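You operate a simulated robot arm through the tools that you are given. There is no shell and no other tool. Be economical: measure what you need, move in short steps, check, and stop when the job is done.

The job below is to be done with a simulated robot arm. You get a single attempt, and the scene is never put back.

JOB
Peg the green caddy's good badge, bin the spoilt one, then fork the empty caddy onto the tile.
Fine: wait till the caddy is cool (green strip); a free peg of the long strip; green reject bin; brown tile; yellow fork back.

Only the result counts: the job must be done as asked and must still hold three seconds after the hand-in. Knocking over, shifting, dropping, spilling or breaking anything else fails it.

ROBOT AND FRAMES
A 6-joint arm with a two-finger parallel gripper on a trunk, on a base that drives. Base frame: it is fixed to the floor where the robot stands at the start and does not move with it; the origin is under the middle of the robot, x ahead of it, y to its left, z up. Units: mm, degrees, N and s.
With the tool pointing down near the work surface it reaches from about 180 to 760 mm from the robot's upright axis, wherever it stands. Its first joint turns from -166.0 to 166.0 degrees. Places, roughly: grey caddy (19x11x8 cm) [-500, 1200, 800]; inside of the green reject bin [700, -300, 800]; orange caddy [1000, -1500, 750]; peg 5 of the long peg strip [600, 100, 800]; peg 6 of the long peg strip [600, 0, 800]; top of the brown tile [200, 700, 800]; white caddy [-1500, 1000, 750]. Payload 3.91 kg.
The TCP is the grasp point between the finger pads, 30 mm short of the fingertips. In the tool frame z runs along the fingers and y along their closing line. Largest opening 110 mm; finger width 20, thickness 10; the body of the gripper, 48 by 112 mm, starts 55 mm behind the TCP.
Orientation is that of the tool frame in the base frame, as a unit quaternion [w, x, y, z]. With the fingers straight down and closing along the base's y, the tool's x points along the base's -x, its y along +y and its z along -z.

CONTROLS
- The arm moves only by the tool move_arm. Its argument "deltas" is a list of rows, each a list of 3 entries, a list of its own where there are three numbers: the shift along the tool's x, y, z in units of 50 mm (1.0 is 50 mm), then the turn, a rotation vector about the tool's x, y, z in units of 4 degrees (1.0 is 4 degrees), then the opening, from 0 (shut) to 1 (fully open). In form: [[[dx, dy, dz], [wx, wy, wz], jaw], ...]. A call has 1 to 20 rows; each row shifts and turns the commanded pose from where the row before left it, along the tool's axes as they then stand. A call with a number of a shift or a turn outside -1 to 1 is refused whole. A row lasts 0.2 s, in which the tool goes at most 50 mm and 8.6 degrees; a call with a longer step from one row to the next is refused whole, and so is a gripper value outside its range. Where a pose cannot be reached the arm comes as near as it can. A force on the tool above 90 N (or 10 N above the force at the start of the call, whichever is more), or a blocked arm, ends the call early, and 0.2 s more pass. Each finger travels about 45 mm/s and halts on what it meets, pressing with about 33 N; the grip force reading is that of the motor and also rises with nothing between the fingers. The clock runs only during rows and for 0.2 s after the last one: add rows that do not move to give the fingers time. It gives the time, the measured TCP pose, the force on the tool (base axes), the opening and the grip force at its end, in the units of the frame above (readings bear some noise), with the torque about the TCP (base axes, N m) and any sound that the robot's microphone picked up.
- Cameras (640 x 400 px; columns grow to the right, rows downward): "scene" is now at [7.9, 169, 1492]; the picture's right is [0.24, -0.97, 0.00], its down [-0.82, -0.21, -0.54] and it looks along [0.52, 0.13, -0.84] (base axes); focal length 251 px, centre (320, 200). "wrist" rides on the gripper at [71, 22, -107] in the tool frame; the picture's right is [-0.29, 0.96, 0.00], its down [-0.76, -0.23, -0.61] and it looks along [-0.58, -0.18, 0.79] (tool axes); focal length 243 px, centre (320, 200). There is no depth. A picture from a camera that has moved, and an enlarged one, comes with that camera's place and axes in the base frame and with its lens.
- get_image(camera): a new picture of that camera. The clock stands still meanwhile.
- lift_body(by): slides the trunk up (or, below 0, down) by that many mm; the arm and the scene camera ride with it, the base frame stays. It gives what a move gives, with no picture.
- base_move(legs): drives the robot by 1 to 6 legs, each [ahead, left, turn to the left] in mm, mm and degrees, along the robot's own axes; the way and the turn of a leg run together, so that a leg with both is an arc; at most 1500 mm and 180 degrees a leg. The arm and the cameras ride along, it lands a little off, and it stops where it bumps. It gives what a move gives.
- turn_head(pan, tilt): turns the head with the scene camera to pan (to the left, within 86 degrees either way) and tilt (down, from -29 to 69), counted from straight ahead of the robot. It gives what a move gives.
- zoom(camera, box): a new picture of the part [left, top, right, bottom] of that camera's present view, enlarged. The clock stands still meanwhile.
- job_done(): hands the job in; it is judged then, once.

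Work in short steps. Places have to be worked out from the pictures, the camera data and where the tool is seen: move nearer, look again, correct. Check each grasp and each placing, and mend what went wrong. You have 120 turns and 98 pictures in all, those below and enlarged ones among them. Open the gripper and draw the arm clear of the work before you hand the job in, unless the task says otherwise; then end with one line.

The tools are called as a command line: name --argument value ..., lists and objects as JSON in quotes. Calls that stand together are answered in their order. move_arm: Moves the arm, as the interface text tells. Its arguments: {"type":"object","properties":{"deltas":{"type":"array"}},"required":["deltas"]} The other tools are called the same way: lift_body (by) slides the trunk up or down; base_move (legs) drives the base; turn_head (pan, tilt) turns the head that bears the scene camera; get_image (camera) takes a picture; zoom (camera, box) takes an enlarged picture of a part of a camera's view; job_done () hands the job in.

At the start:

```text
clock: 0.0
position: [262.0, 299.7, 1103.3]
tcp_rot: [-0.001, 0.001, 1.0, -0.001]
force: [0.1, 0.5, 0.1]
wrist_torque: [0.01, 0.01, 0.01]
opening: 110.2
finger_force: 0.1
trunk travel left (down, up): [-475.0, 115.0]
robot x, y, heading: [-0.9, -2.0, 0.1]
head pan, tilt: [14.2, 57.6]
```

scene: 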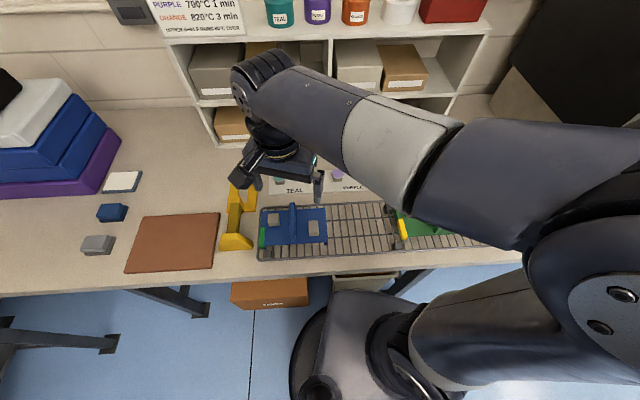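
wrist: 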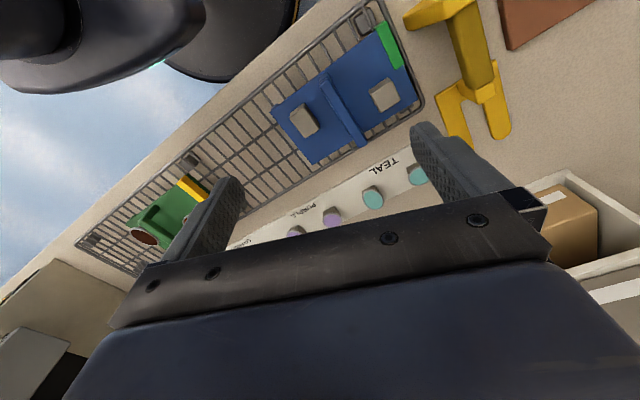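

The green caddy seems to sit on a wire rack with a yellow strip (not yet cool). I zoom in on it and on the rest of the bench first.

zoom --camera "wrist" --box '[60, 130, 300, 280]'

turn_head --pan -20 --tilt 45

get_image --camera "scene"

```text
2.67 times, centred on (180, 205) of wrist
camera zoom: at [190.1, 322.5, 1209.6], right [0.29, 0.96, 0.0], down [0.76, -0.23, 0.61], along [0.58, -0.18, -0.79], focal length 647 px, centre (693, 187)
```

zoom: 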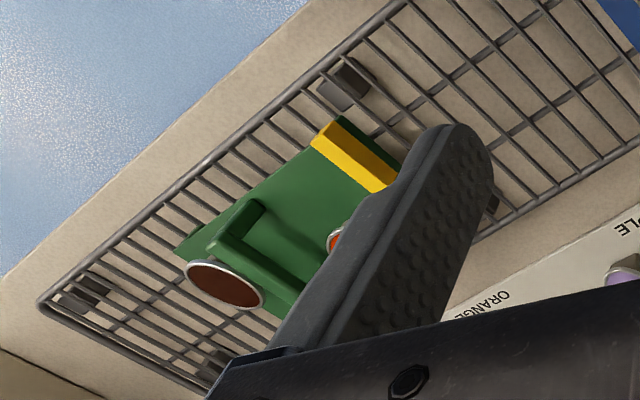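

```text
clock: 1.0
position: [261.1, 299.4, 1102.1]
tcp_rot: [0.0, 0.0, 1.0, 0.0]
force: [-0.4, -0.6, 0.2]
wrist_torque: [0.0, -0.01, 0.01]
opening: 110.0
finger_force: 0.1
trunk travel left (down, up): [-475.0, 115.0]
robot x, y, heading: [-1.9, 2.3, 0.1]
head pan, tilt: [-20.0, 45.0]
```

```text
94 pictures are left
camera scene: at [17.1, 124.3, 1508.6], right [-0.34, -0.94, 0.0], down [-0.66, 0.24, -0.71], along [0.66, -0.24, -0.71], focal length 251 px, centre (320, 200)
```

scene: 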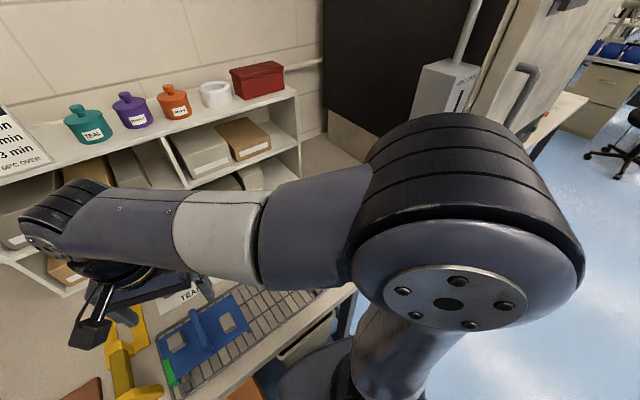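

The arm hides the bench. I swing it to the left, out of the camera's view.

move_arm --deltas '[[[0.8, 0.5, 0], [0, 0, 0], 1], [[0.8, 0.5, 0], [0, 0, 0], 1], [[0.8, 0.5, 0], [0, 0, 0], 1], [[0.8, 0.5, 0], [0, 0, 0], 1], [[0.8, 0.5, 0], [0, 0, 0], 1], [[0.8, 0.5, 0], [0, 0, 0], 1], [[0.8, 0.5, 0], [0, 0, 0], 1]]'

get_image --camera "scene"

```text
clock: 2.6
position: [-19.1, 478.8, 1101.2]
tcp_rot: [0.0, -0.001, 1.0, 0.0]
force: [-0.4, 0.3, -0.3]
wrist_torque: [0.0, -0.01, 0.02]
opening: 110.3
finger_force: 0.0
trunk travel left (down, up): [-475.0, 115.0]
robot x, y, heading: [1.1, 1.6, 0.2]
head pan, tilt: [-20.0, 45.0]
```

```text
93 pictures are left
camera scene: at [17.0, 124.3, 1508.6], right [-0.34, -0.94, 0.0], down [-0.66, 0.24, -0.71], along [0.66, -0.24, -0.71], focal length 251 px, centre (320, 200)
```

scene: 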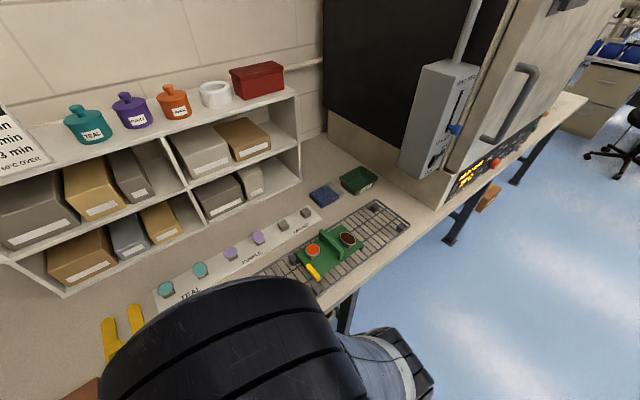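

Now I see the strip, caddy and bin. I zoom in on the caddy/peg/bin area.

zoom --camera "scene" --box '[250, 150, 410, 280]'

zoom --camera "scene" --box '[90, 200, 270, 350]'

```text
3.08 times, centred on (330, 215) of scene
camera zoom: at [17.0, 124.3, 1508.6], right [-0.34, -0.94, 0.0], down [-0.66, 0.24, -0.71], along [0.66, -0.24, -0.71], focal length 772 px, centre (289, 154)
```

zoom: 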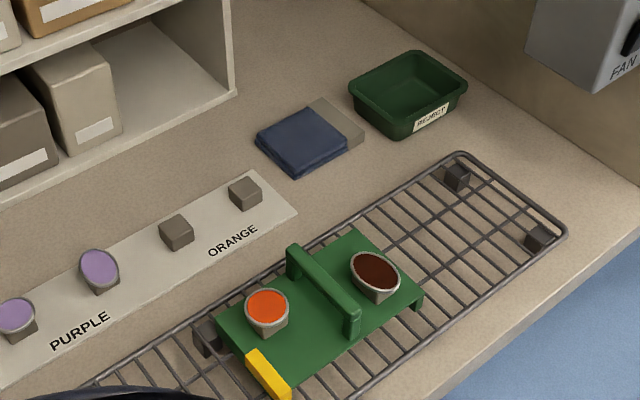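

```text
2.67 times, centred on (180, 275) of scene
camera zoom: at [17.0, 124.3, 1508.6], right [-0.34, -0.94, 0.0], down [-0.66, 0.24, -0.71], along [0.66, -0.24, -0.71], focal length 669 px, centre (693, 0)
```

zoom: 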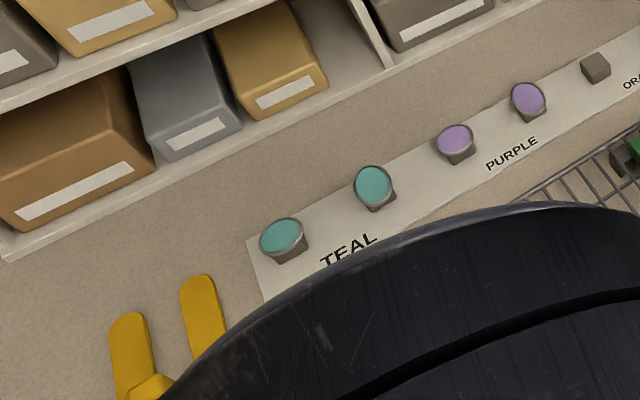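

The orange badge (near the yellow strip) is good, the dark one burnt; pegs 5 and 6 are free. I move the arm over the caddy for close views.

move_arm --deltas '[[[-0.6, -0.76, 0], [0, 0, 0], 1], [[-0.6, -0.76, 0], [0, 0, 0], 1], [[-0.6, -0.76, 0], [0, 0, 0], 1], [[-0.6, -0.76, 0], [0, 0, 0], 1], [[-0.6, -0.76, 0], [0, 0, 0], 1], [[-0.6, -0.76, 0], [0, 0, 0], 1], [[-0.6, -0.76, 0], [0, 0, 0], 1], [[-0.6, -0.76, 0], [0, 0, 0], 1], [[-0.6, -0.76, 0], [0, 0, 0], 1], [[-0.6, -0.76, 0], [0, 0, 0], 1], [[-0.6, -0.76, 0], [0, 0, 0], 1], [[-0.6, -0.76, 0], [0, 0, 0], 1], [[-0.6, -0.76, 0], [0, 0, 0], 1], [[-0.6, -0.76, 0], [0, 0, 0], 1]]'

get_image --camera "wrist"

turn_head --pan 35 --tilt 50

get_image --camera "scene"

```text
clock: 5.6
position: [400.6, -60.4, 1101.6]
tcp_rot: [0.0, 0.0, 1.0, 0.0]
force: [-0.3, -0.7, -0.8]
wrist_torque: [-0.03, -0.02, -0.01]
opening: 109.9
finger_force: 0.0
trunk travel left (down, up): [-475.0, 115.0]
robot x, y, heading: [-0.0, -2.4, -0.1]
head pan, tilt: [-20.0, 45.0]
```

```text
90 pictures are left
camera wrist: at [329.8, -37.3, 1208.8], right [0.29, 0.96, 0.0], down [0.76, -0.23, 0.61], along [0.58, -0.18, -0.79], focal length 243 px, centre (320, 200)
```

wrist: 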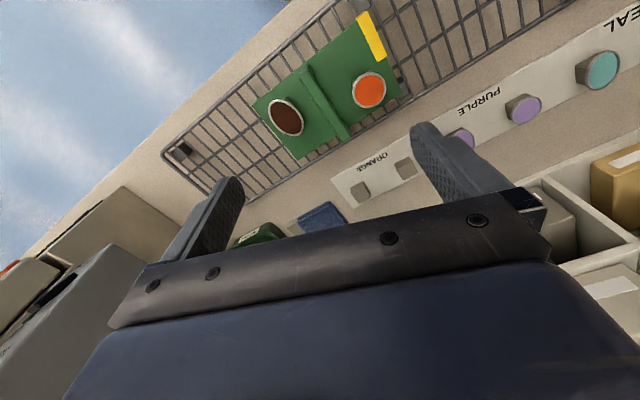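

```text
clock: 6.8
position: [400.5, -58.8, 1102.4]
tcp_rot: [0.0, 0.001, 1.0, 0.0]
force: [0.4, 0.5, 0.5]
wrist_torque: [0.02, -0.02, -0.01]
opening: 110.1
finger_force: 0.1
trunk travel left (down, up): [-475.0, 115.0]
robot x, y, heading: [0.1, 1.1, -0.4]
head pan, tilt: [35.0, 50.0]
```

```text
89 pictures are left
camera scene: at [3.8, 196.1, 1501.7], right [0.57, -0.82, 0.0], down [-0.63, -0.44, -0.64], along [0.53, 0.37, -0.77], focal length 251 px, centre (320, 200)
```

scene: 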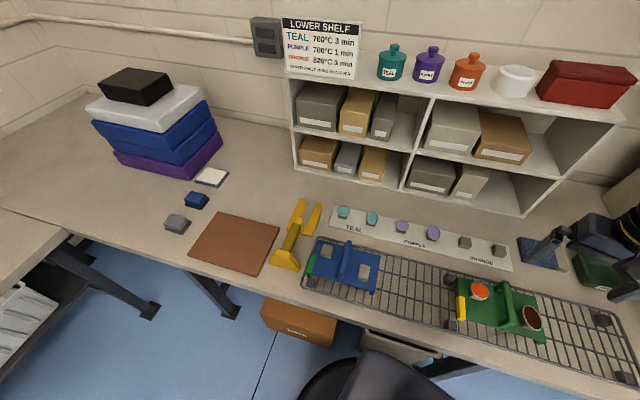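

Clear view now. I zoom in on the fork and caddies.

zoom --camera "scene" --box '[180, 190, 390, 310]'

zoom --camera "scene" --box '[410, 220, 620, 370]'

zoom --camera "scene" --box '[280, 10, 370, 85]'

```text
3.05 times, centred on (285, 250) of scene
camera zoom: at [3.8, 196.1, 1501.7], right [0.57, -0.82, 0.0], down [-0.63, -0.44, -0.64], along [0.53, 0.37, -0.77], focal length 764 px, centre (427, 48)
```

zoom: 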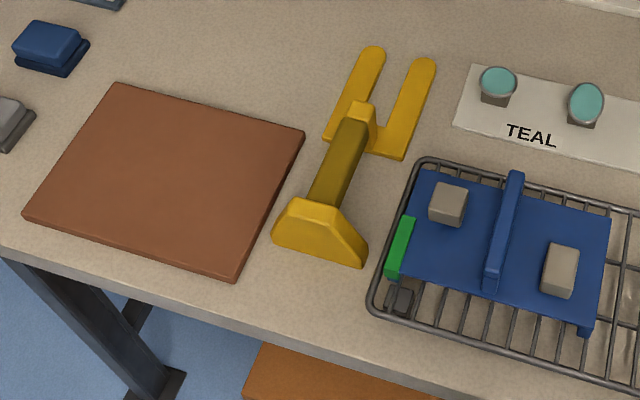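

```text
2.67 times, centred on (515, 295) of scene
camera zoom: at [3.8, 196.1, 1501.7], right [0.57, -0.82, 0.0], down [-0.63, -0.44, -0.64], along [0.53, 0.37, -0.77], focal length 669 px, centre (-200, -53)
```

zoom: 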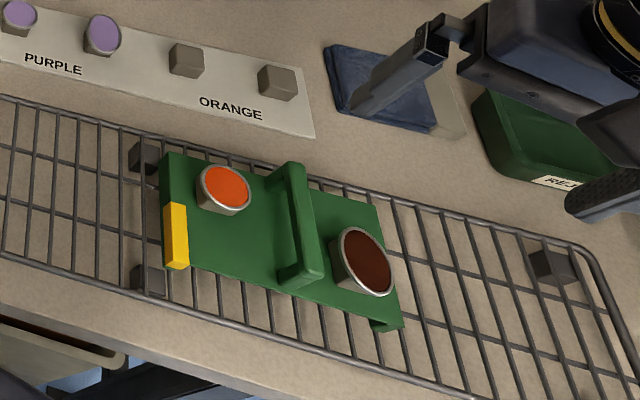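

```text
5.33 times, centred on (325, 48) of scene
camera zoom: at [3.8, 196.1, 1501.7], right [0.57, -0.82, 0.0], down [-0.63, -0.44, -0.64], along [0.53, 0.37, -0.77], focal length 1338 px, centre (293, 1013)
```

zoom: 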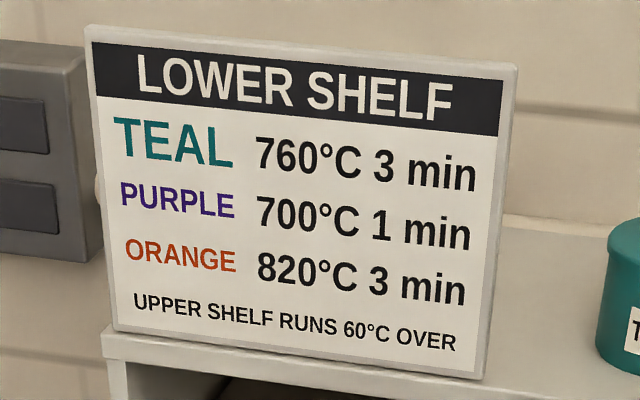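

Fork has a raised bar handle; tines go under the caddy deck. Strip still yellow, so meanwhile I take close views with the wrist camera.

move_arm --deltas '[[[0.5, 0.1, 0.8], [0, 0, 0], 1], [[0.5, 0.1, 0.8], [0, 0, 0], 1], [[0.4, 0.1, 0.8], [0, 0, 0], 1], [[0, 0, 0.8], [0, 0, 0], 1], [[0, 0, 0], [0, 0, 0], 1]]'

get_image --camera "wrist"

```text
clock: 8.0
position: [332.3, -41.3, 941.0]
tcp_rot: [0.0, 0.0, 1.0, 0.0]
force: [-0.1, -0.4, 0.6]
wrist_torque: [0.02, 0.01, 0.03]
opening: 109.9
finger_force: 0.0
trunk travel left (down, up): [-475.0, 115.0]
robot x, y, heading: [0.4, -0.3, -0.2]
head pan, tilt: [35.0, 50.0]
```

```text
85 pictures are left
camera wrist: at [260.5, -18.9, 1047.9], right [0.29, 0.96, 0.0], down [0.76, -0.23, 0.61], along [0.58, -0.18, -0.79], focal length 243 px, centre (320, 200)
```

wrist: 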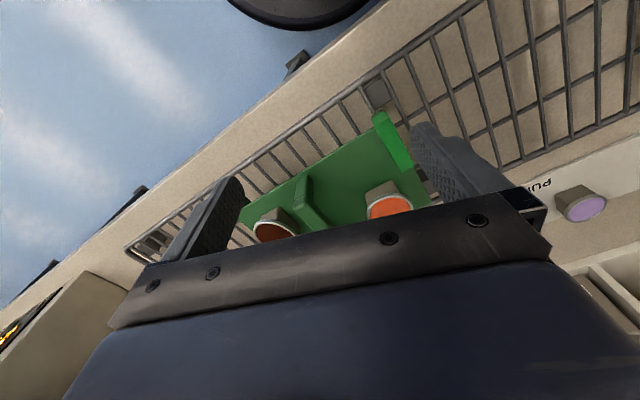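

The strip has turned green: the caddy is cool. I shift the wrist camera forward for a better look at both badges.

move_arm --deltas '[[[-0.9, -0.1, 0], [0, 0, 0], 1], [[-0.9, -0.1, 0], [0, 0, 0], 1], [[0, 0, 0], [0, 0, 0], 1]]'

zoom --camera "wrist" --box '[200, 0, 500, 188]'

turn_head --pan 0 --tilt 62

get_image --camera "scene"

```text
clock: 8.8
position: [425.2, -49.5, 945.1]
tcp_rot: [0.0, 0.0, 1.0, 0.0]
force: [1.0, -0.8, -0.3]
wrist_torque: [0.01, -0.01, -0.01]
opening: 110.1
finger_force: 0.0
trunk travel left (down, up): [-475.0, 115.0]
robot x, y, heading: [-2.0, -3.1, -0.0]
head pan, tilt: [35.0, 50.0]
```

```text
2.13 times, centred on (350, 94) of wrist
camera zoom: at [354.1, -27.9, 1051.6], right [0.29, 0.96, 0.0], down [0.76, -0.23, 0.61], along [0.58, -0.18, -0.79], focal length 516 px, centre (256, 426)
```

zoom: 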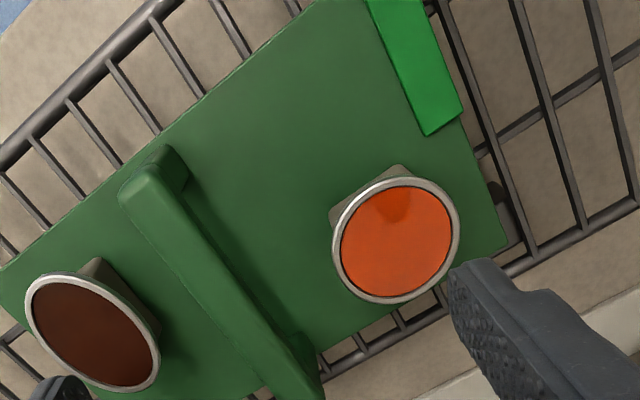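

```text
clock: 9.8
position: [425.9, -51.0, 945.4]
tcp_rot: [0.0, 0.0, 1.0, 0.0]
force: [-0.2, 0.6, 0.3]
wrist_torque: [0.0, -0.02, -0.02]
opening: 109.9
finger_force: 0.1
trunk travel left (down, up): [-475.0, 115.0]
robot x, y, heading: [3.4, 0.7, 0.1]
head pan, tilt: [0.0, 62.0]
```

```text
83 pictures are left
camera scene: at [5.1, 152.0, 1486.9], right [0.0, -1.0, 0.0], down [-0.88, 0.0, -0.47], along [0.47, 0.0, -0.88], focal length 251 px, centre (320, 200)
```

scene: 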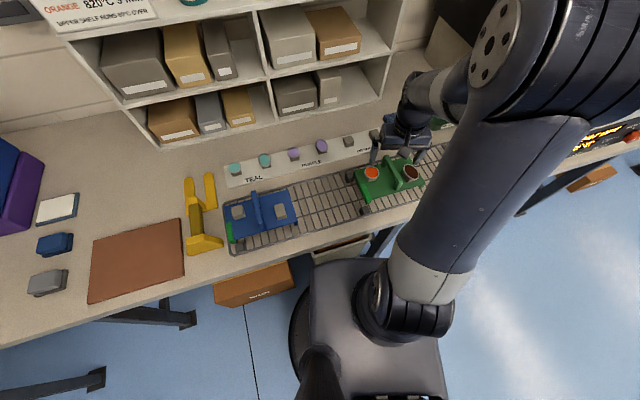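

Triangulating, the orange badge centre is about (424, 1, 870) and the caddy's short axis points ~19° left of +x. I shift right for a clear look at the dark badge and pegs.

move_arm --deltas '[[[-0.2, -0.9, 0], [0, 0, 0], 1], [[0, -0.9, 0], [0, 0, 0], 1], [[0, 0, 0], [0, 0, 0], 1]]'

get_image --camera "wrist"

zoom --camera "wrist" --box '[240, 60, 440, 185]'

```text
clock: 10.7
position: [430.1, -143.6, 938.5]
tcp_rot: [0.0, 0.0, 1.0, -0.001]
force: [-0.1, 0.1, 0.0]
wrist_torque: [0.04, 0.04, -0.01]
opening: 110.0
finger_force: 0.1
trunk travel left (down, up): [-475.0, 115.0]
robot x, y, heading: [-1.8, 2.6, 0.2]
head pan, tilt: [0.0, 62.0]
```

```text
82 pictures are left
camera wrist: at [358.6, -120.1, 1045.6], right [0.29, 0.96, 0.0], down [0.76, -0.23, 0.61], along [0.58, -0.18, -0.79], focal length 243 px, centre (320, 200)
```

wrist: 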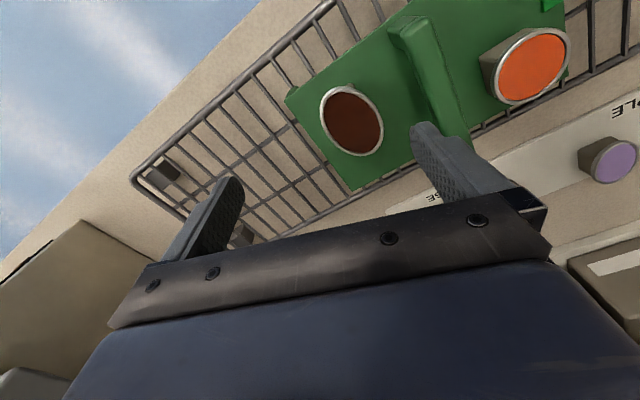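

```text
3.20 times, centred on (340, 122) of wrist
camera zoom: at [358.6, -120.1, 1045.6], right [0.29, 0.96, 0.0], down [0.76, -0.23, 0.61], along [0.58, -0.18, -0.79], focal length 776 px, centre (256, 448)
```

zoom: 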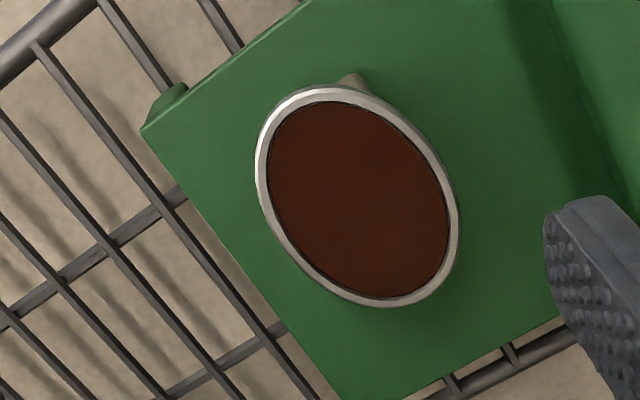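

Dark badge is oval, about (425, −117, 868), elongated along the caddy's short axis; so closing along the long axis suits both. I yaw the tool 18.7° and move above the orange badge.

move_arm --deltas '[[[0, 0, 0], [0, 0, -0.935], 0.6], [[0, 0, 0], [0, 0, -0.935], 0.6], [[0, 0, 0], [0, 0, -0.935], 0.6], [[0, 0, 0], [0, 0, -0.935], 0.6], [[0, 0, 0], [0, 0, -0.935], 0.6], [[-0.27, 0.93, 0], [0, 0, 0], 0.6], [[-0.27, 0.93, 0], [0, 0, 0], 0.6], [[-0.27, 0.93, 0], [0, 0, 0], 0.6], [[0, 0, 0], [0, 0, 0], 0.6]]'

get_image --camera "wrist"

get_image --camera "scene"

```text
clock: 12.7
position: [423.7, 2.2, 945.3]
tcp_rot: [0.0, -0.163, 0.987, 0.0]
force: [-0.2, 0.4, -0.2]
wrist_torque: [0.0, -0.01, -0.01]
opening: 65.8
finger_force: 0.1
trunk travel left (down, up): [-475.0, 115.0]
robot x, y, heading: [2.4, 0.2, 0.0]
head pan, tilt: [0.0, 62.0]
```

```text
80 pictures are left
camera wrist: at [349.8, 1.7, 1051.7], right [-0.03, 1.0, 0.0], down [0.79, 0.03, 0.61], along [0.61, 0.02, -0.79], focal length 243 px, centre (320, 200)
```

wrist: 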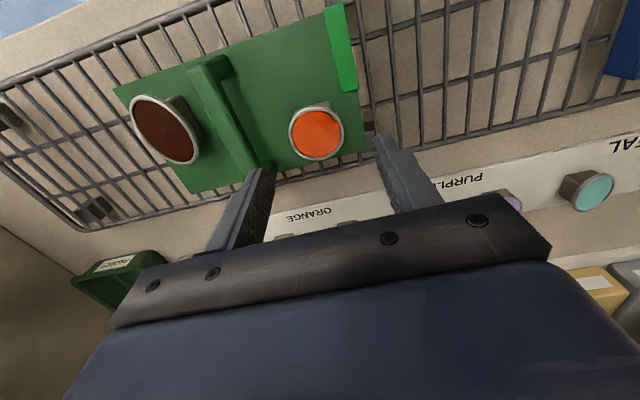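

```text
79 pictures are left
camera scene: at [5.1, 152.2, 1486.8], right [0.0, -1.0, 0.0], down [-0.88, 0.0, -0.47], along [0.47, 0.0, -0.88], focal length 251 px, centre (320, 200)
```

scene: 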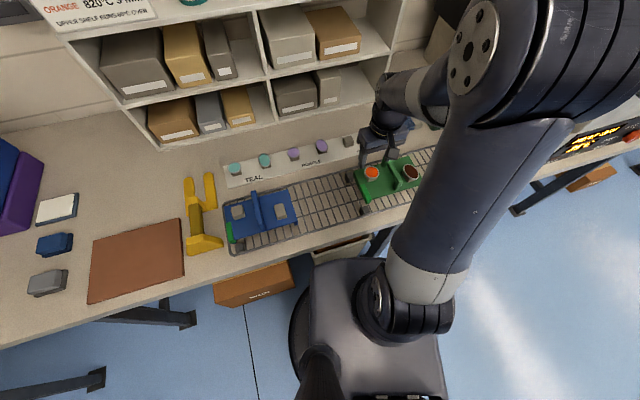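

Position confirmed at (425, 1). I descend to grip height (~865) with the jaw at 66 mm, then look.

move_arm --deltas '[[[-0.02, 0, 0.4], [0, 0, 0], 0.6], [[0, 0, 0.4], [0, 0, 0], 0.6], [[0, 0, 0.4], [0, 0, 0], 0.6], [[0, 0, 0.4], [0, 0, 0], 0.6], [[0, 0, 0], [0, 0, 0], 0.6]]'

get_image --camera "wrist"

zoom --camera "scene" --box '[330, 110, 450, 220]'

```text
clock: 13.8
position: [426.4, -0.3, 872.8]
tcp_rot: [0.009, -0.163, 0.987, -0.001]
force: [-13.8, 0.4, 64.3]
wrist_torque: [1.24, 1.33, 0.29]
opening: 65.9
finger_force: 0.0
trunk travel left (down, up): [-475.0, 115.0]
robot x, y, heading: [-2.7, -3.0, -0.0]
head pan, tilt: [0.0, 62.0]
stopped in row 5: the force on the tool passed its limit at 104 N (the readings are from after the stop); the commanded pose is now the measured one
```

```text
78 pictures are left
camera wrist: at [350.4, -0.7, 978.3], right [-0.03, 1.0, 0.0], down [0.78, 0.02, 0.62], along [0.62, 0.02, -0.78], focal length 243 px, centre (320, 200)
```

wrist: 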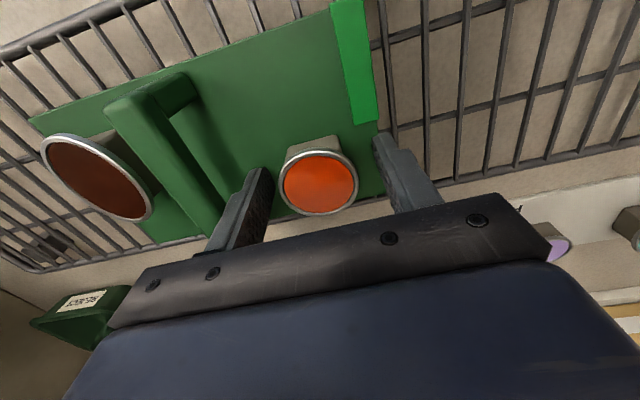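

```text
3.64 times, centred on (390, 165) of scene
camera zoom: at [-1.2, 151.9, 1487.7], right [0.0, -1.0, 0.0], down [-0.88, 0.0, -0.47], along [0.47, 0.0, -0.88], focal length 912 px, centre (66, 327)
```

zoom: 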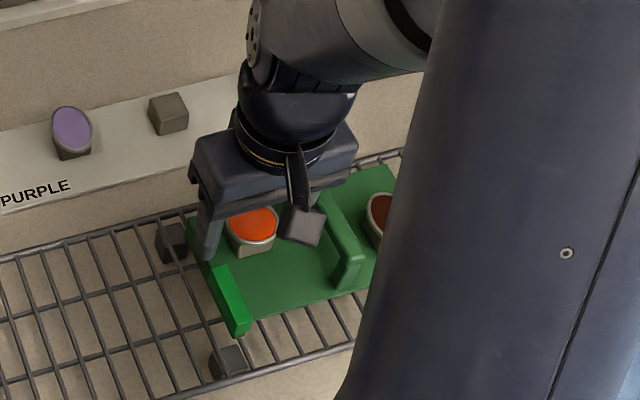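

The fingertips met the deck (so deck ≈ 843, badge stack only ~26 mm). I back up 4 mm and close on the badge.

move_arm --deltas '[[[0, 0, -0.08], [0, 0, 0], 0.6], [[0, 0, 0], [0, 0, 0], 0.6], [[0, 0, 0], [0, 0, 0], 0.3], [[0, 0, 0], [0, 0, 0], 0.3], [[0, 0, 0], [0, 0, 0], 0.3], [[0, 0, 0], [0, 0, 0], 0.3]]'

get_image --camera "wrist"

```text
clock: 15.2
position: [428.1, 0.9, 873.4]
tcp_rot: [0.008, -0.162, 0.987, 0.0]
force: [0.2, 11.1, 41.1]
wrist_torque: [0.87, 0.39, -0.2]
opening: 45.5
finger_force: 12.0
trunk travel left (down, up): [-475.0, 115.0]
robot x, y, heading: [-0.1, -1.9, 0.1]
head pan, tilt: [0.0, 62.0]
```

```text
76 pictures are left
camera wrist: at [352.4, 0.5, 978.7], right [-0.03, 1.0, 0.0], down [0.78, 0.02, 0.62], along [0.62, 0.02, -0.78], focal length 243 px, centre (320, 200)
```

wrist: 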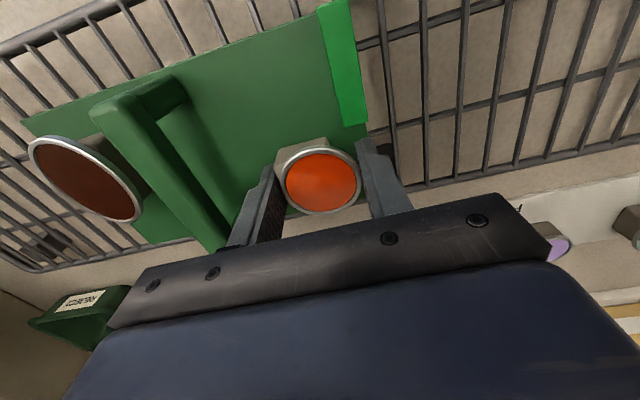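

Opening stopped at 45.5 mm — gripping the badge. I lift slowly with a firmer close.

move_arm --deltas '[[[0, 0, -0.1], [0, 0, 0], 0.3], [[0, 0, -0.1], [0, 0, 0], 0.3], [[0, 0, -0.2], [0, 0, 0], 0.3], [[0, 0, -0.3], [0, 0, 0], 0.3], [[0, 0, -0.4], [0, 0, 0], 0.3]]'

get_image --camera "wrist"

```text
clock: 16.4
position: [430.3, 0.7, 925.3]
tcp_rot: [0.005, -0.162, 0.987, 0.0]
force: [-0.1, 0.4, 0.5]
wrist_torque: [-0.01, 0.01, -0.02]
opening: 41.6
finger_force: 32.9
trunk travel left (down, up): [-475.0, 115.0]
robot x, y, heading: [-2.3, 0.7, 0.2]
head pan, tilt: [0.0, 62.0]
```

```text
75 pictures are left
camera wrist: at [354.2, -0.7, 1031.9], right [-0.03, 1.0, 0.0], down [0.79, 0.02, 0.62], along [0.62, 0.02, -0.79], focal length 243 px, centre (320, 200)
```

wrist: 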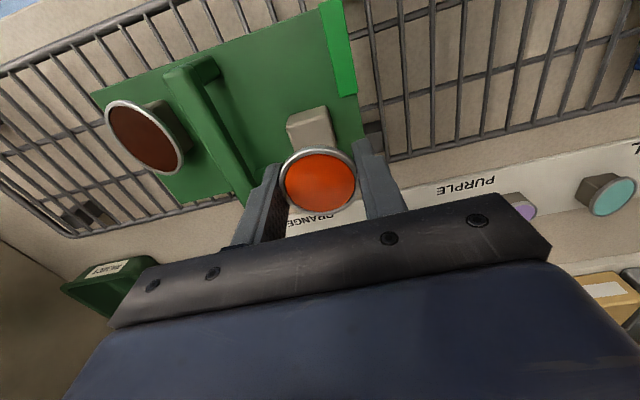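

Badge lifted (top ≈7 mm below TCP), caddy peg is a tapered block. I carry the badge over peg 6.

move_arm --deltas '[[[-0.73, -0.434, -0.08], [0, 0, 0], 0.3], [[-0.73, -0.434, -0.08], [0, 0, 0], 0.3], [[-0.73, -0.434, -0.08], [0, 0, 0], 0.3], [[-0.73, -0.434, 0], [0, 0, 0], 0.3], [[-0.73, -0.434, 0], [0, 0, 0], 0.3], [[0, 0, 0], [0, 0, 0], 0.3]]'

get_image --camera "wrist"

get_image --camera "scene"

```text
clock: 17.8
position: [636.1, -48.2, 939.8]
tcp_rot: [0.005, -0.162, 0.987, 0.0]
force: [0.2, -1.0, -0.5]
wrist_torque: [-0.04, 0.04, -0.03]
opening: 41.4
finger_force: 32.6
trunk travel left (down, up): [-475.0, 115.0]
robot x, y, heading: [-2.1, -0.4, -0.0]
head pan, tilt: [0.0, 62.0]
```

```text
74 pictures are left
camera wrist: at [560.3, -49.5, 1045.4], right [-0.03, 1.0, 0.0], down [0.79, 0.02, 0.62], along [0.62, 0.02, -0.79], focal length 243 px, centre (320, 200)
```

wrist: 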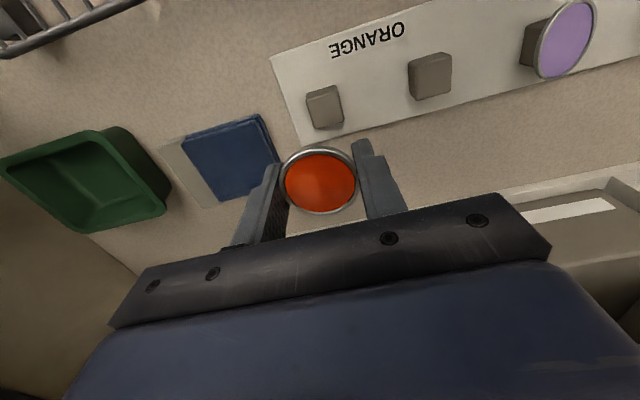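

```text
73 pictures are left
camera scene: at [5.0, 151.9, 1486.9], right [0.0, -1.0, 0.0], down [-0.88, 0.0, -0.47], along [0.47, 0.0, -0.88], focal length 251 px, centre (320, 200)
```

scene: 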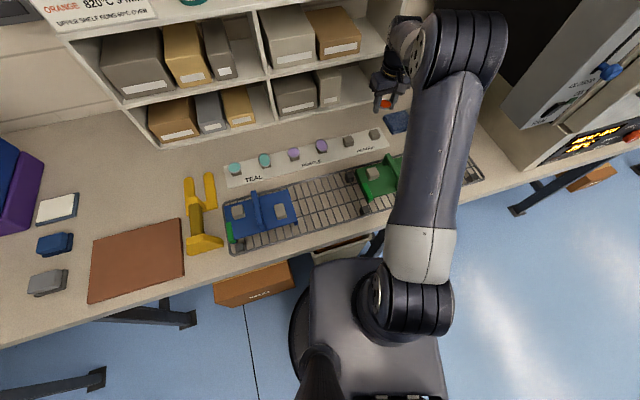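

I zoom on peg 6 from both cameras to fix its place and height.

zoom --camera "wrist" --box '[260, 0, 480, 140]'

zoom --camera "scene" --box '[310, 90, 430, 165]'

```text
2.86 times, centred on (370, 70) of wrist
camera zoom: at [560.3, -49.5, 1045.4], right [-0.03, 1.0, 0.0], down [0.79, 0.02, 0.62], along [0.62, 0.02, -0.79], focal length 693 px, centre (177, 571)
```

zoom: 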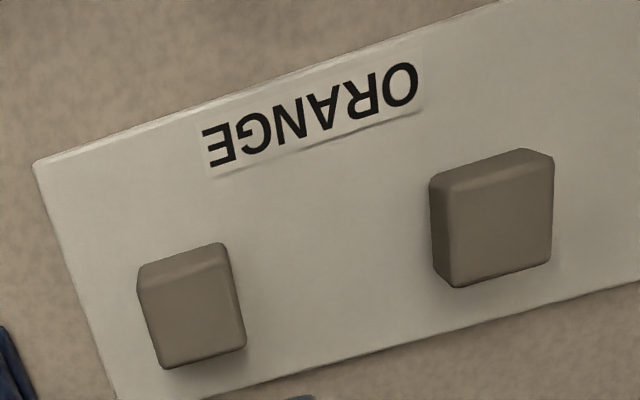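

```text
5.33 times, centred on (370, 128) of scene
camera zoom: at [5.0, 151.9, 1486.9], right [0.0, -1.0, 0.0], down [-0.88, 0.0, -0.47], along [0.47, 0.0, -0.88], focal length 1338 px, centre (53, 587)
```

zoom: 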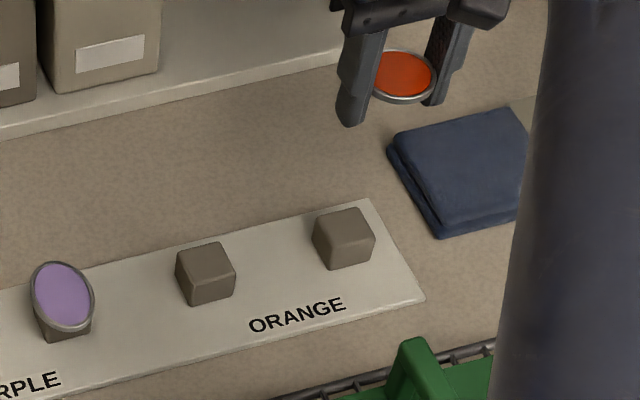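

Peg 6 top is about (633.5, −41, 818); the badge is at (635, −47). I shift 6 mm left and descend to ~855 first.

move_arm --deltas '[[[0, 0.124, 0], [0, 0, 0], 0.3], [[0, 0, 0.5], [0, 0, 0], 0.3], [[0, 0, 0.5], [0, 0, 0], 0.3], [[0, 0, 0.5], [0, 0, 0], 0.3], [[0, 0, 0.1], [0, 0, 0], 0.3], [[0, 0, 0], [0, 0, 0], 0.3]]'

get_image --camera "wrist"

zoom --camera "scene" --box '[330, 90, 430, 155]'

```text
clock: 19.2
position: [634.7, -38.9, 859.6]
tcp_rot: [0.005, -0.163, 0.987, 0.0]
force: [-0.8, 0.3, 0.1]
wrist_torque: [0.04, 0.01, 0.01]
opening: 41.7
finger_force: 32.3
trunk travel left (down, up): [-475.0, 115.0]
robot x, y, heading: [-0.9, -0.8, 0.1]
head pan, tilt: [0.0, 62.0]
```

```text
70 pictures are left
camera wrist: at [558.5, -39.9, 966.5], right [-0.03, 1.0, 0.0], down [0.79, 0.02, 0.62], along [0.62, 0.02, -0.79], focal length 243 px, centre (320, 200)
```

wrist: 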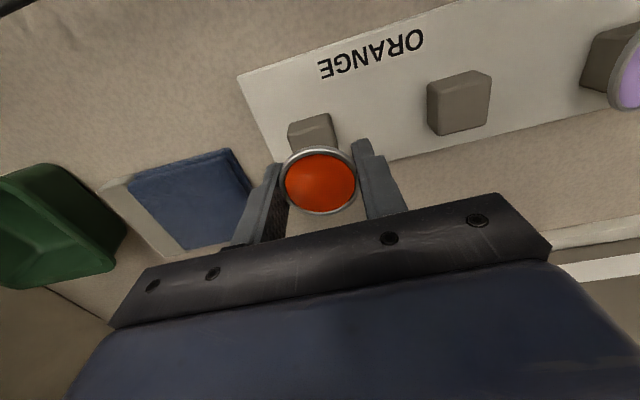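

```text
6.15 times, centred on (380, 122) of scene
camera zoom: at [4.7, 152.0, 1486.9], right [0.0, -1.0, 0.0], down [-0.88, 0.0, -0.47], along [0.47, 0.0, -0.88], focal length 1544 px, centre (-49, 677)
```

zoom: 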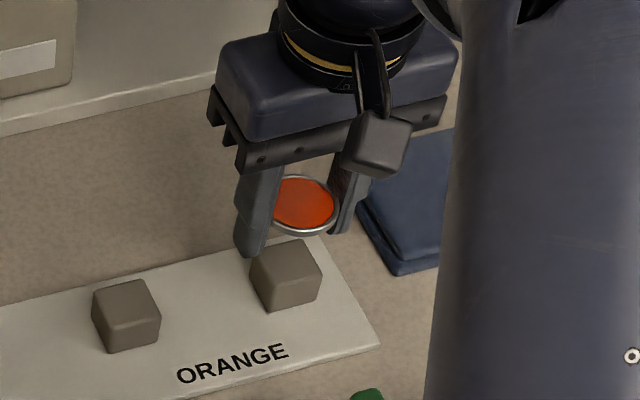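

Alignment looks within 2 mm. I lower slowly toward contact.

move_arm --deltas '[[[0.02, -0.02, 0.2], [0, 0, 0], 0.3], [[0, 0, 0.15], [0, 0, 0], 0.3], [[0, 0, 0.1], [0, 0, 0], 0.3], [[0, 0, 0], [0, 0, 0], 0.3]]'

```text
clock: 20.2
position: [633.3, -38.4, 838.0]
tcp_rot: [0.005, -0.163, 0.987, 0.001]
force: [0.1, 0.2, 0.2]
wrist_torque: [-0.01, 0.05, -0.02]
opening: 41.6
finger_force: 32.7
trunk travel left (down, up): [-475.0, 115.0]
robot x, y, heading: [1.2, -3.0, -0.0]
head pan, tilt: [0.0, 62.0]
```

No contact yet; I go on in 2 mm steps.

move_arm --deltas '[[[0, 0, 0.05], [0, 0, 0], 0.3], [[0, 0, 0.05], [0, 0, 0], 0.3], [[0, 0, 0], [0, 0, 0], 0.3]]'

zoom --camera "scene" --box '[330, 90, 430, 155]'

```text
clock: 21.0
position: [634.9, -39.9, 834.3]
tcp_rot: [0.006, -0.162, 0.987, 0.0]
force: [0.8, -1.2, 0.1]
wrist_torque: [-0.01, -0.02, -0.01]
opening: 41.7
finger_force: 33.1
trunk travel left (down, up): [-475.0, 115.0]
robot x, y, heading: [-0.4, -1.2, -0.0]
head pan, tilt: [0.0, 62.0]
```

```text
6.15 times, centred on (380, 122) of scene
camera zoom: at [4.7, 152.0, 1486.9], right [0.0, -1.0, 0.0], down [-0.88, 0.0, -0.47], along [0.47, 0.0, -0.88], focal length 1544 px, centre (-49, 677)
```

zoom: 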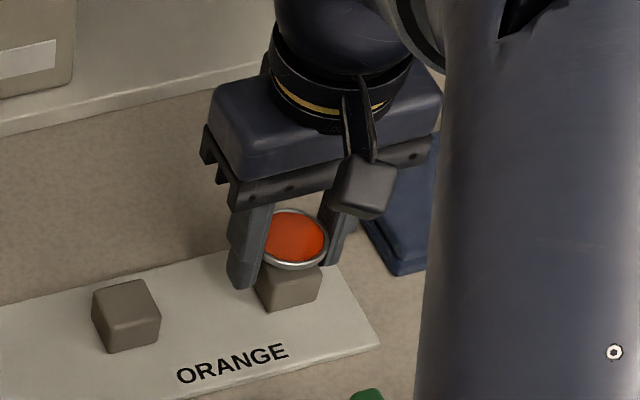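

Still free; continue with 1.5 mm steps until force rises.

move_arm --deltas '[[[0, 0, 0.03], [0, 0, 0], 0.3], [[0, 0, 0.03], [0, 0, 0], 0.3], [[0, 0, 0.03], [0, 0, 0], 0.3], [[0, 0, 0], [0, 0, 0], 0.3]]'

```text
clock: 22.0
position: [634.8, -39.4, 829.6]
tcp_rot: [0.005, -0.163, 0.987, 0.0]
force: [0.7, 0.5, -0.4]
wrist_torque: [0.01, -0.01, 0.02]
opening: 41.6
finger_force: 33.0
trunk travel left (down, up): [-475.0, 115.0]
robot x, y, heading: [-1.0, 0.4, 0.2]
head pan, tilt: [0.0, 62.0]
```

move_arm --deltas '[[[0, 0, 0.03], [0, 0, 0], 0.3], [[0, 0, 0.03], [0, 0, 0], 0.3], [[0, 0, 0.03], [0, 0, 0], 0.3], [[0, 0, 0], [0, 0, 0], 0.3]]'

zoom --camera "scene" --box '[330, 90, 430, 155]'

```text
clock: 23.0
position: [634.4, -38.0, 825.6]
tcp_rot: [0.006, -0.163, 0.987, 0.0]
force: [0.1, -0.3, 0.7]
wrist_torque: [0.03, 0.0, -0.02]
opening: 41.6
finger_force: 32.6
trunk travel left (down, up): [-475.0, 115.0]
robot x, y, heading: [-1.5, 0.2, 0.1]
head pan, tilt: [0.0, 62.0]
```

```text
6.15 times, centred on (380, 122) of scene
camera zoom: at [4.7, 152.0, 1486.9], right [0.0, -1.0, 0.0], down [-0.88, 0.0, -0.47], along [0.47, 0.0, -0.88], focal length 1544 px, centre (-49, 677)
```

zoom: 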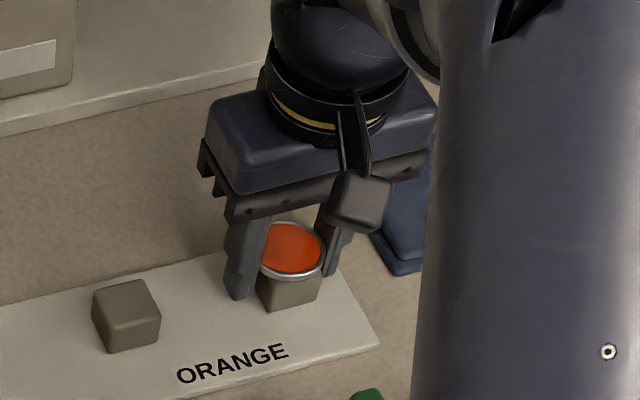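

Still free air beneath; continue lowering.

move_arm --deltas '[[[0, 0, 0.03], [0, 0, 0], 0.3], [[0, 0, 0.03], [0, 0, 0], 0.3], [[0, 0, 0.03], [0, 0, 0], 0.3], [[0, 0, 0.03], [0, 0, 0], 0.3], [[0, 0, 0], [0, 0, 0], 0.3]]'

zoom --camera "scene" --box '[330, 90, 430, 155]'

```text
clock: 24.2
position: [635.2, -39.1, 818.5]
tcp_rot: [0.006, -0.162, 0.987, 0.0]
force: [-0.6, 1.5, -0.6]
wrist_torque: [-0.02, 0.02, -0.01]
opening: 41.4
finger_force: 33.3
trunk travel left (down, up): [-475.0, 115.0]
robot x, y, heading: [0.4, 2.3, -0.0]
head pan, tilt: [0.0, 62.0]
```

```text
6.15 times, centred on (380, 122) of scene
camera zoom: at [4.7, 152.0, 1486.9], right [0.0, -1.0, 0.0], down [-0.88, 0.0, -0.47], along [0.47, 0.0, -0.88], focal length 1544 px, centre (-49, 677)
```

zoom: 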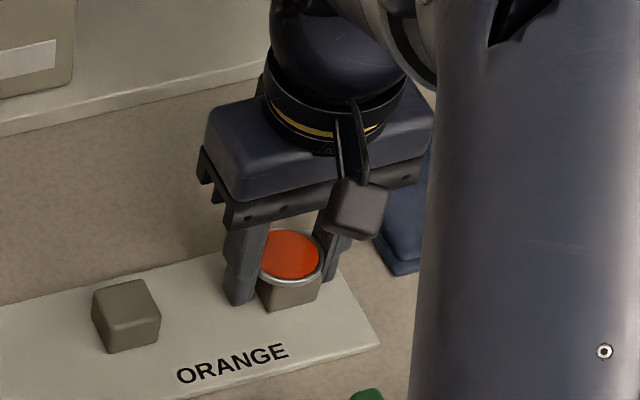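

The badge bottom is nearly at the peg's top front edge. A few mm more.

move_arm --deltas '[[[0, 0, 0.02], [0, 0, 0], 0.3], [[0, 0, 0.02], [0, 0, 0], 0.3], [[0, 0, 0.02], [0, 0, 0], 0.3], [[0, 0, 0], [0, 0, 0], 0.3]]'

```text
clock: 25.2
position: [633.8, -39.5, 815.1]
tcp_rot: [0.006, -0.162, 0.987, -0.001]
force: [-2.7, 5.5, 12.3]
wrist_torque: [0.42, 0.26, -0.04]
opening: 41.6
finger_force: 33.0
trunk travel left (down, up): [-475.0, 115.0]
robot x, y, heading: [-0.3, -1.0, 0.3]
head pan, tilt: [0.0, 62.0]
```

Contact (12 N). I release gently and look.

move_arm --deltas '[[[0, 0, 0], [0, 0, 0], 0.45], [[0, 0, 0], [0, 0, 0], 0.55], [[0, 0, 0], [0, 0, 0], 0.6]]'

zoom --camera "scene" --box '[330, 90, 430, 155]'

get_image --camera "wrist"

```text
clock: 26.0
position: [633.5, -39.9, 816.0]
tcp_rot: [0.006, -0.162, 0.987, 0.001]
force: [0.3, -4.5, 17.6]
wrist_torque: [0.4, 0.42, 0.0]
opening: 63.4
finger_force: 0.1
trunk travel left (down, up): [-475.0, 115.0]
robot x, y, heading: [-0.7, -0.9, -0.0]
head pan, tilt: [0.0, 62.0]
```

```text
6.15 times, centred on (380, 122) of scene
camera zoom: at [3.2, 151.5, 1487.1], right [0.0, -1.0, 0.0], down [-0.88, 0.0, -0.47], along [0.47, 0.0, -0.88], focal length 1544 px, centre (-49, 677)
```

zoom: 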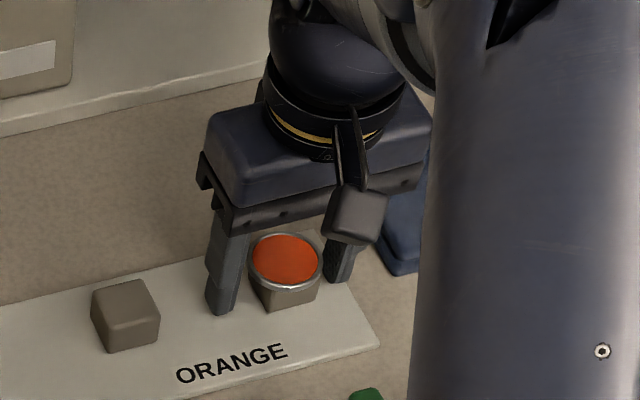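

```text
64 pictures are left
camera wrist: at [558.7, -41.0, 922.2], right [-0.03, 1.0, 0.0], down [0.79, 0.02, 0.62], along [0.62, 0.02, -0.79], focal length 243 px, centre (320, 200)
```

wrist: 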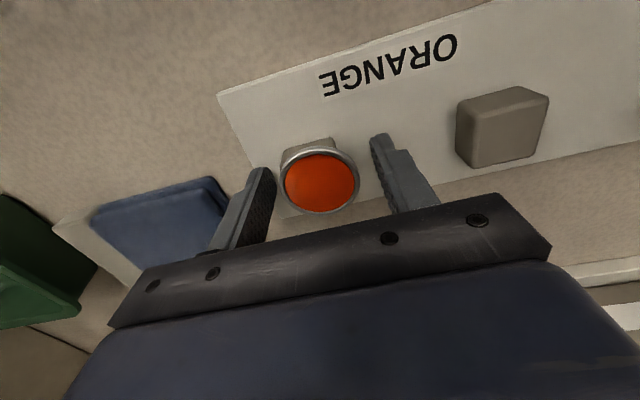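

Badge rests on the peg; tips touch the strip. I lift straight up and inspect.

move_arm --deltas '[[[0, 0, -0.1], [0, 0, 0], 0.6], [[0, 0, -0.5], [0, 0, 0], 0.6], [[0, 0, -0.9], [0, 0, 0], 0.6], [[0, 0, -0.9], [0, 0, 0], 0.6], [[0, 0, 0], [0, 0, 0], 0.6]]'

zoom --camera "scene" --box '[330, 90, 430, 155]'

get_image --camera "wrist"

```text
clock: 27.2
position: [634.5, -40.3, 935.7]
tcp_rot: [0.004, -0.163, 0.987, 0.0]
force: [0.1, -0.7, 0.0]
wrist_torque: [-0.01, 0.0, 0.0]
opening: 66.0
finger_force: 0.0
trunk travel left (down, up): [-475.0, 115.0]
robot x, y, heading: [-2.3, -0.4, 0.1]
head pan, tilt: [0.0, 62.0]
```

```text
6.15 times, centred on (380, 122) of scene
camera zoom: at [4.4, 152.0, 1486.9], right [0.0, -1.0, 0.0], down [-0.88, 0.0, -0.47], along [0.47, 0.0, -0.88], focal length 1544 px, centre (-49, 677)
```

zoom: 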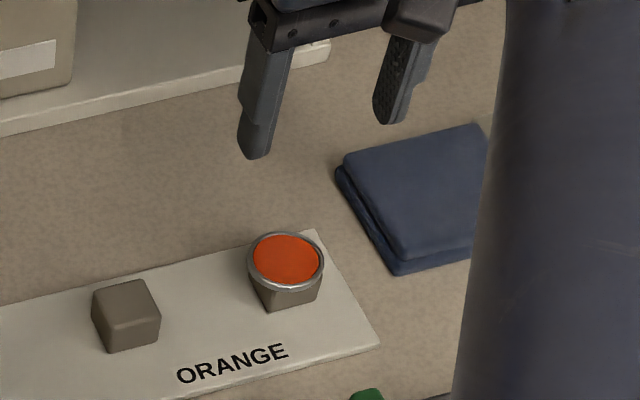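

```text
62 pictures are left
camera wrist: at [559.1, -41.0, 1041.6], right [-0.03, 1.0, 0.0], down [0.79, 0.02, 0.62], along [0.62, 0.02, -0.79], focal length 243 px, centre (320, 200)
```

wrist: 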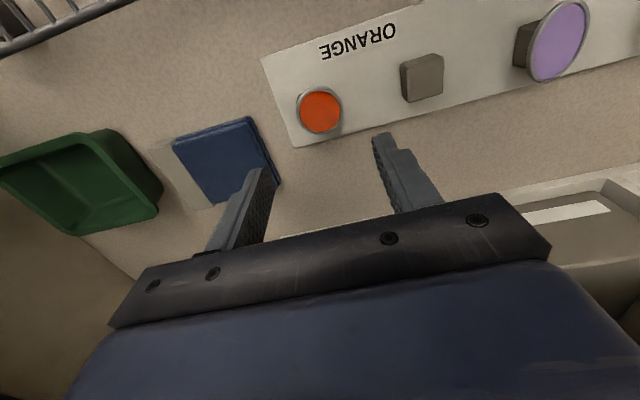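

Orange badge is pegged on peg 6. Next I move above the dark badge and check where it now is.

move_arm --deltas '[[[0.892, -0.022, 0], [0, 0, 0], 0.6], [[0.892, -0.022, 0], [0, 0, 0], 0.6], [[0.892, -0.022, 0], [0, 0, 0], 0.6], [[0.892, -0.022, 0], [0, 0, 0], 0.6], [[0.892, -0.022, 0], [0, 0, 0], 0.6], [[0, 0, 0], [0, 0, 0], 0.6]]'

get_image --camera "wrist"

```text
clock: 28.6
position: [423.3, -116.4, 933.0]
tcp_rot: [0.006, -0.162, 0.987, 0.0]
force: [-0.4, 0.1, -0.3]
wrist_torque: [0.02, 0.01, 0.01]
opening: 65.8
finger_force: 0.1
trunk travel left (down, up): [-475.0, 115.0]
robot x, y, heading: [-3.0, -0.8, 0.0]
head pan, tilt: [0.0, 62.0]
```

```text
61 pictures are left
camera wrist: at [347.3, -118.1, 1038.5], right [-0.03, 1.0, 0.0], down [0.79, 0.02, 0.62], along [0.62, 0.02, -0.79], focal length 243 px, centre (320, 200)
```

wrist: 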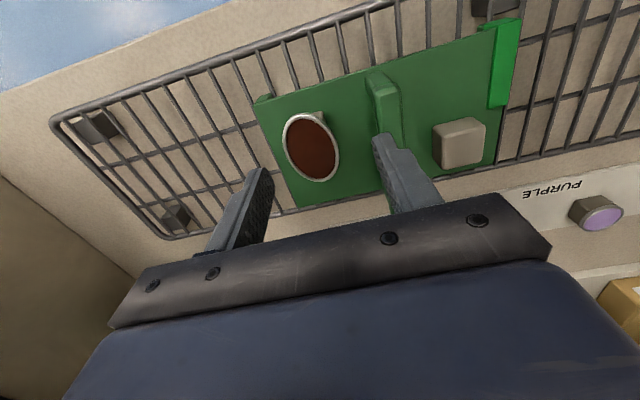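

Dark badge now at about (430, −122) (caddy slid ~5 mm). I correct, narrow the jaw to 60 mm, and descend to 882.

move_arm --deltas '[[[-0.09, -0.15, 0], [0, 0, 0], 0.54], [[0, 0, 0.5], [0, 0, 0], 0.54], [[0, 0, 0.5], [0, 0, 0], 0.54], [[0, 0, 0], [0, 0, 0], 0.54]]'

get_image --camera "wrist"

```text
clock: 29.6
position: [431.2, -121.0, 882.1]
tcp_rot: [0.005, -0.162, 0.987, 0.0]
force: [0.6, -0.1, 0.0]
wrist_torque: [0.0, -0.02, -0.01]
opening: 59.6
finger_force: 0.0
trunk travel left (down, up): [-475.0, 115.0]
robot x, y, heading: [-0.6, -4.5, -0.0]
head pan, tilt: [0.0, 62.0]
```

```text
60 pictures are left
camera wrist: at [355.9, -122.1, 988.5], right [-0.03, 1.0, 0.0], down [0.79, 0.02, 0.62], along [0.62, 0.02, -0.79], focal length 243 px, centre (320, 200)
```

wrist: 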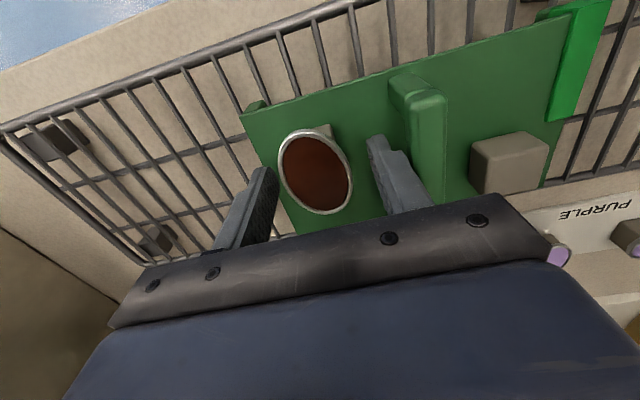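

Centred. Down 5 mm and close.

move_arm --deltas '[[[0, 0, 0.1], [0, 0, 0], 0.54], [[0, 0, 0], [0, 0, 0], 0.3], [[0, 0, 0], [0, 0, 0], 0.3], [[0, 0, 0], [0, 0, 0], 0.3], [[0, 0, 0], [0, 0, 0], 0.3]]'

```text
clock: 30.8
position: [431.4, -121.7, 877.6]
tcp_rot: [0.005, -0.162, 0.987, 0.0]
force: [0.7, 0.6, 2.9]
wrist_torque: [0.05, 0.02, 0.0]
opening: 37.5
finger_force: 32.8
trunk travel left (down, up): [-475.0, 115.0]
robot x, y, heading: [-2.0, -1.4, 0.1]
head pan, tilt: [0.0, 62.0]
```

Gripped at 37.5 mm. Lift and check.

move_arm --deltas '[[[0, 0, -0.1], [0, 0, 0], 0.25], [[0, 0, -0.3], [0, 0, 0], 0.25], [[0, 0, -0.6], [0, 0, 0], 0.25], [[0, 0, -0.6], [0, 0, 0], 0.25], [[0, 0, 0], [0, 0, 0], 0.25]]'

get_image --camera "wrist"

```text
clock: 32.0
position: [429.3, -123.5, 959.7]
tcp_rot: [0.005, -0.163, 0.987, 0.001]
force: [-0.2, -0.1, -0.4]
wrist_torque: [-0.04, -0.02, 0.0]
opening: 37.5
finger_force: 32.7
trunk travel left (down, up): [-475.0, 115.0]
robot x, y, heading: [1.9, 5.7, 0.1]
head pan, tilt: [0.0, 62.0]
```

```text
59 pictures are left
camera wrist: at [354.5, -124.5, 1066.1], right [-0.03, 1.0, 0.0], down [0.79, 0.02, 0.62], along [0.62, 0.02, -0.79], focal length 243 px, centre (320, 200)
```

wrist: 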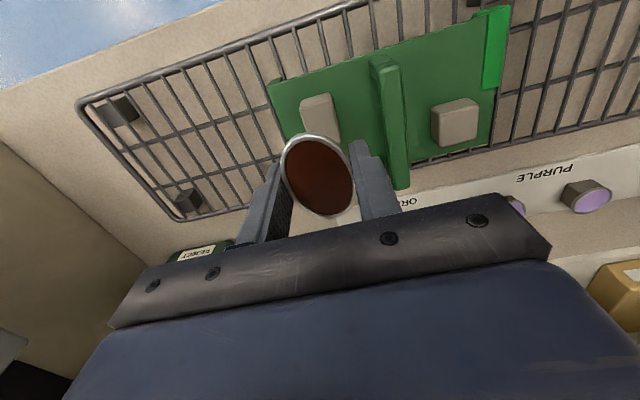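

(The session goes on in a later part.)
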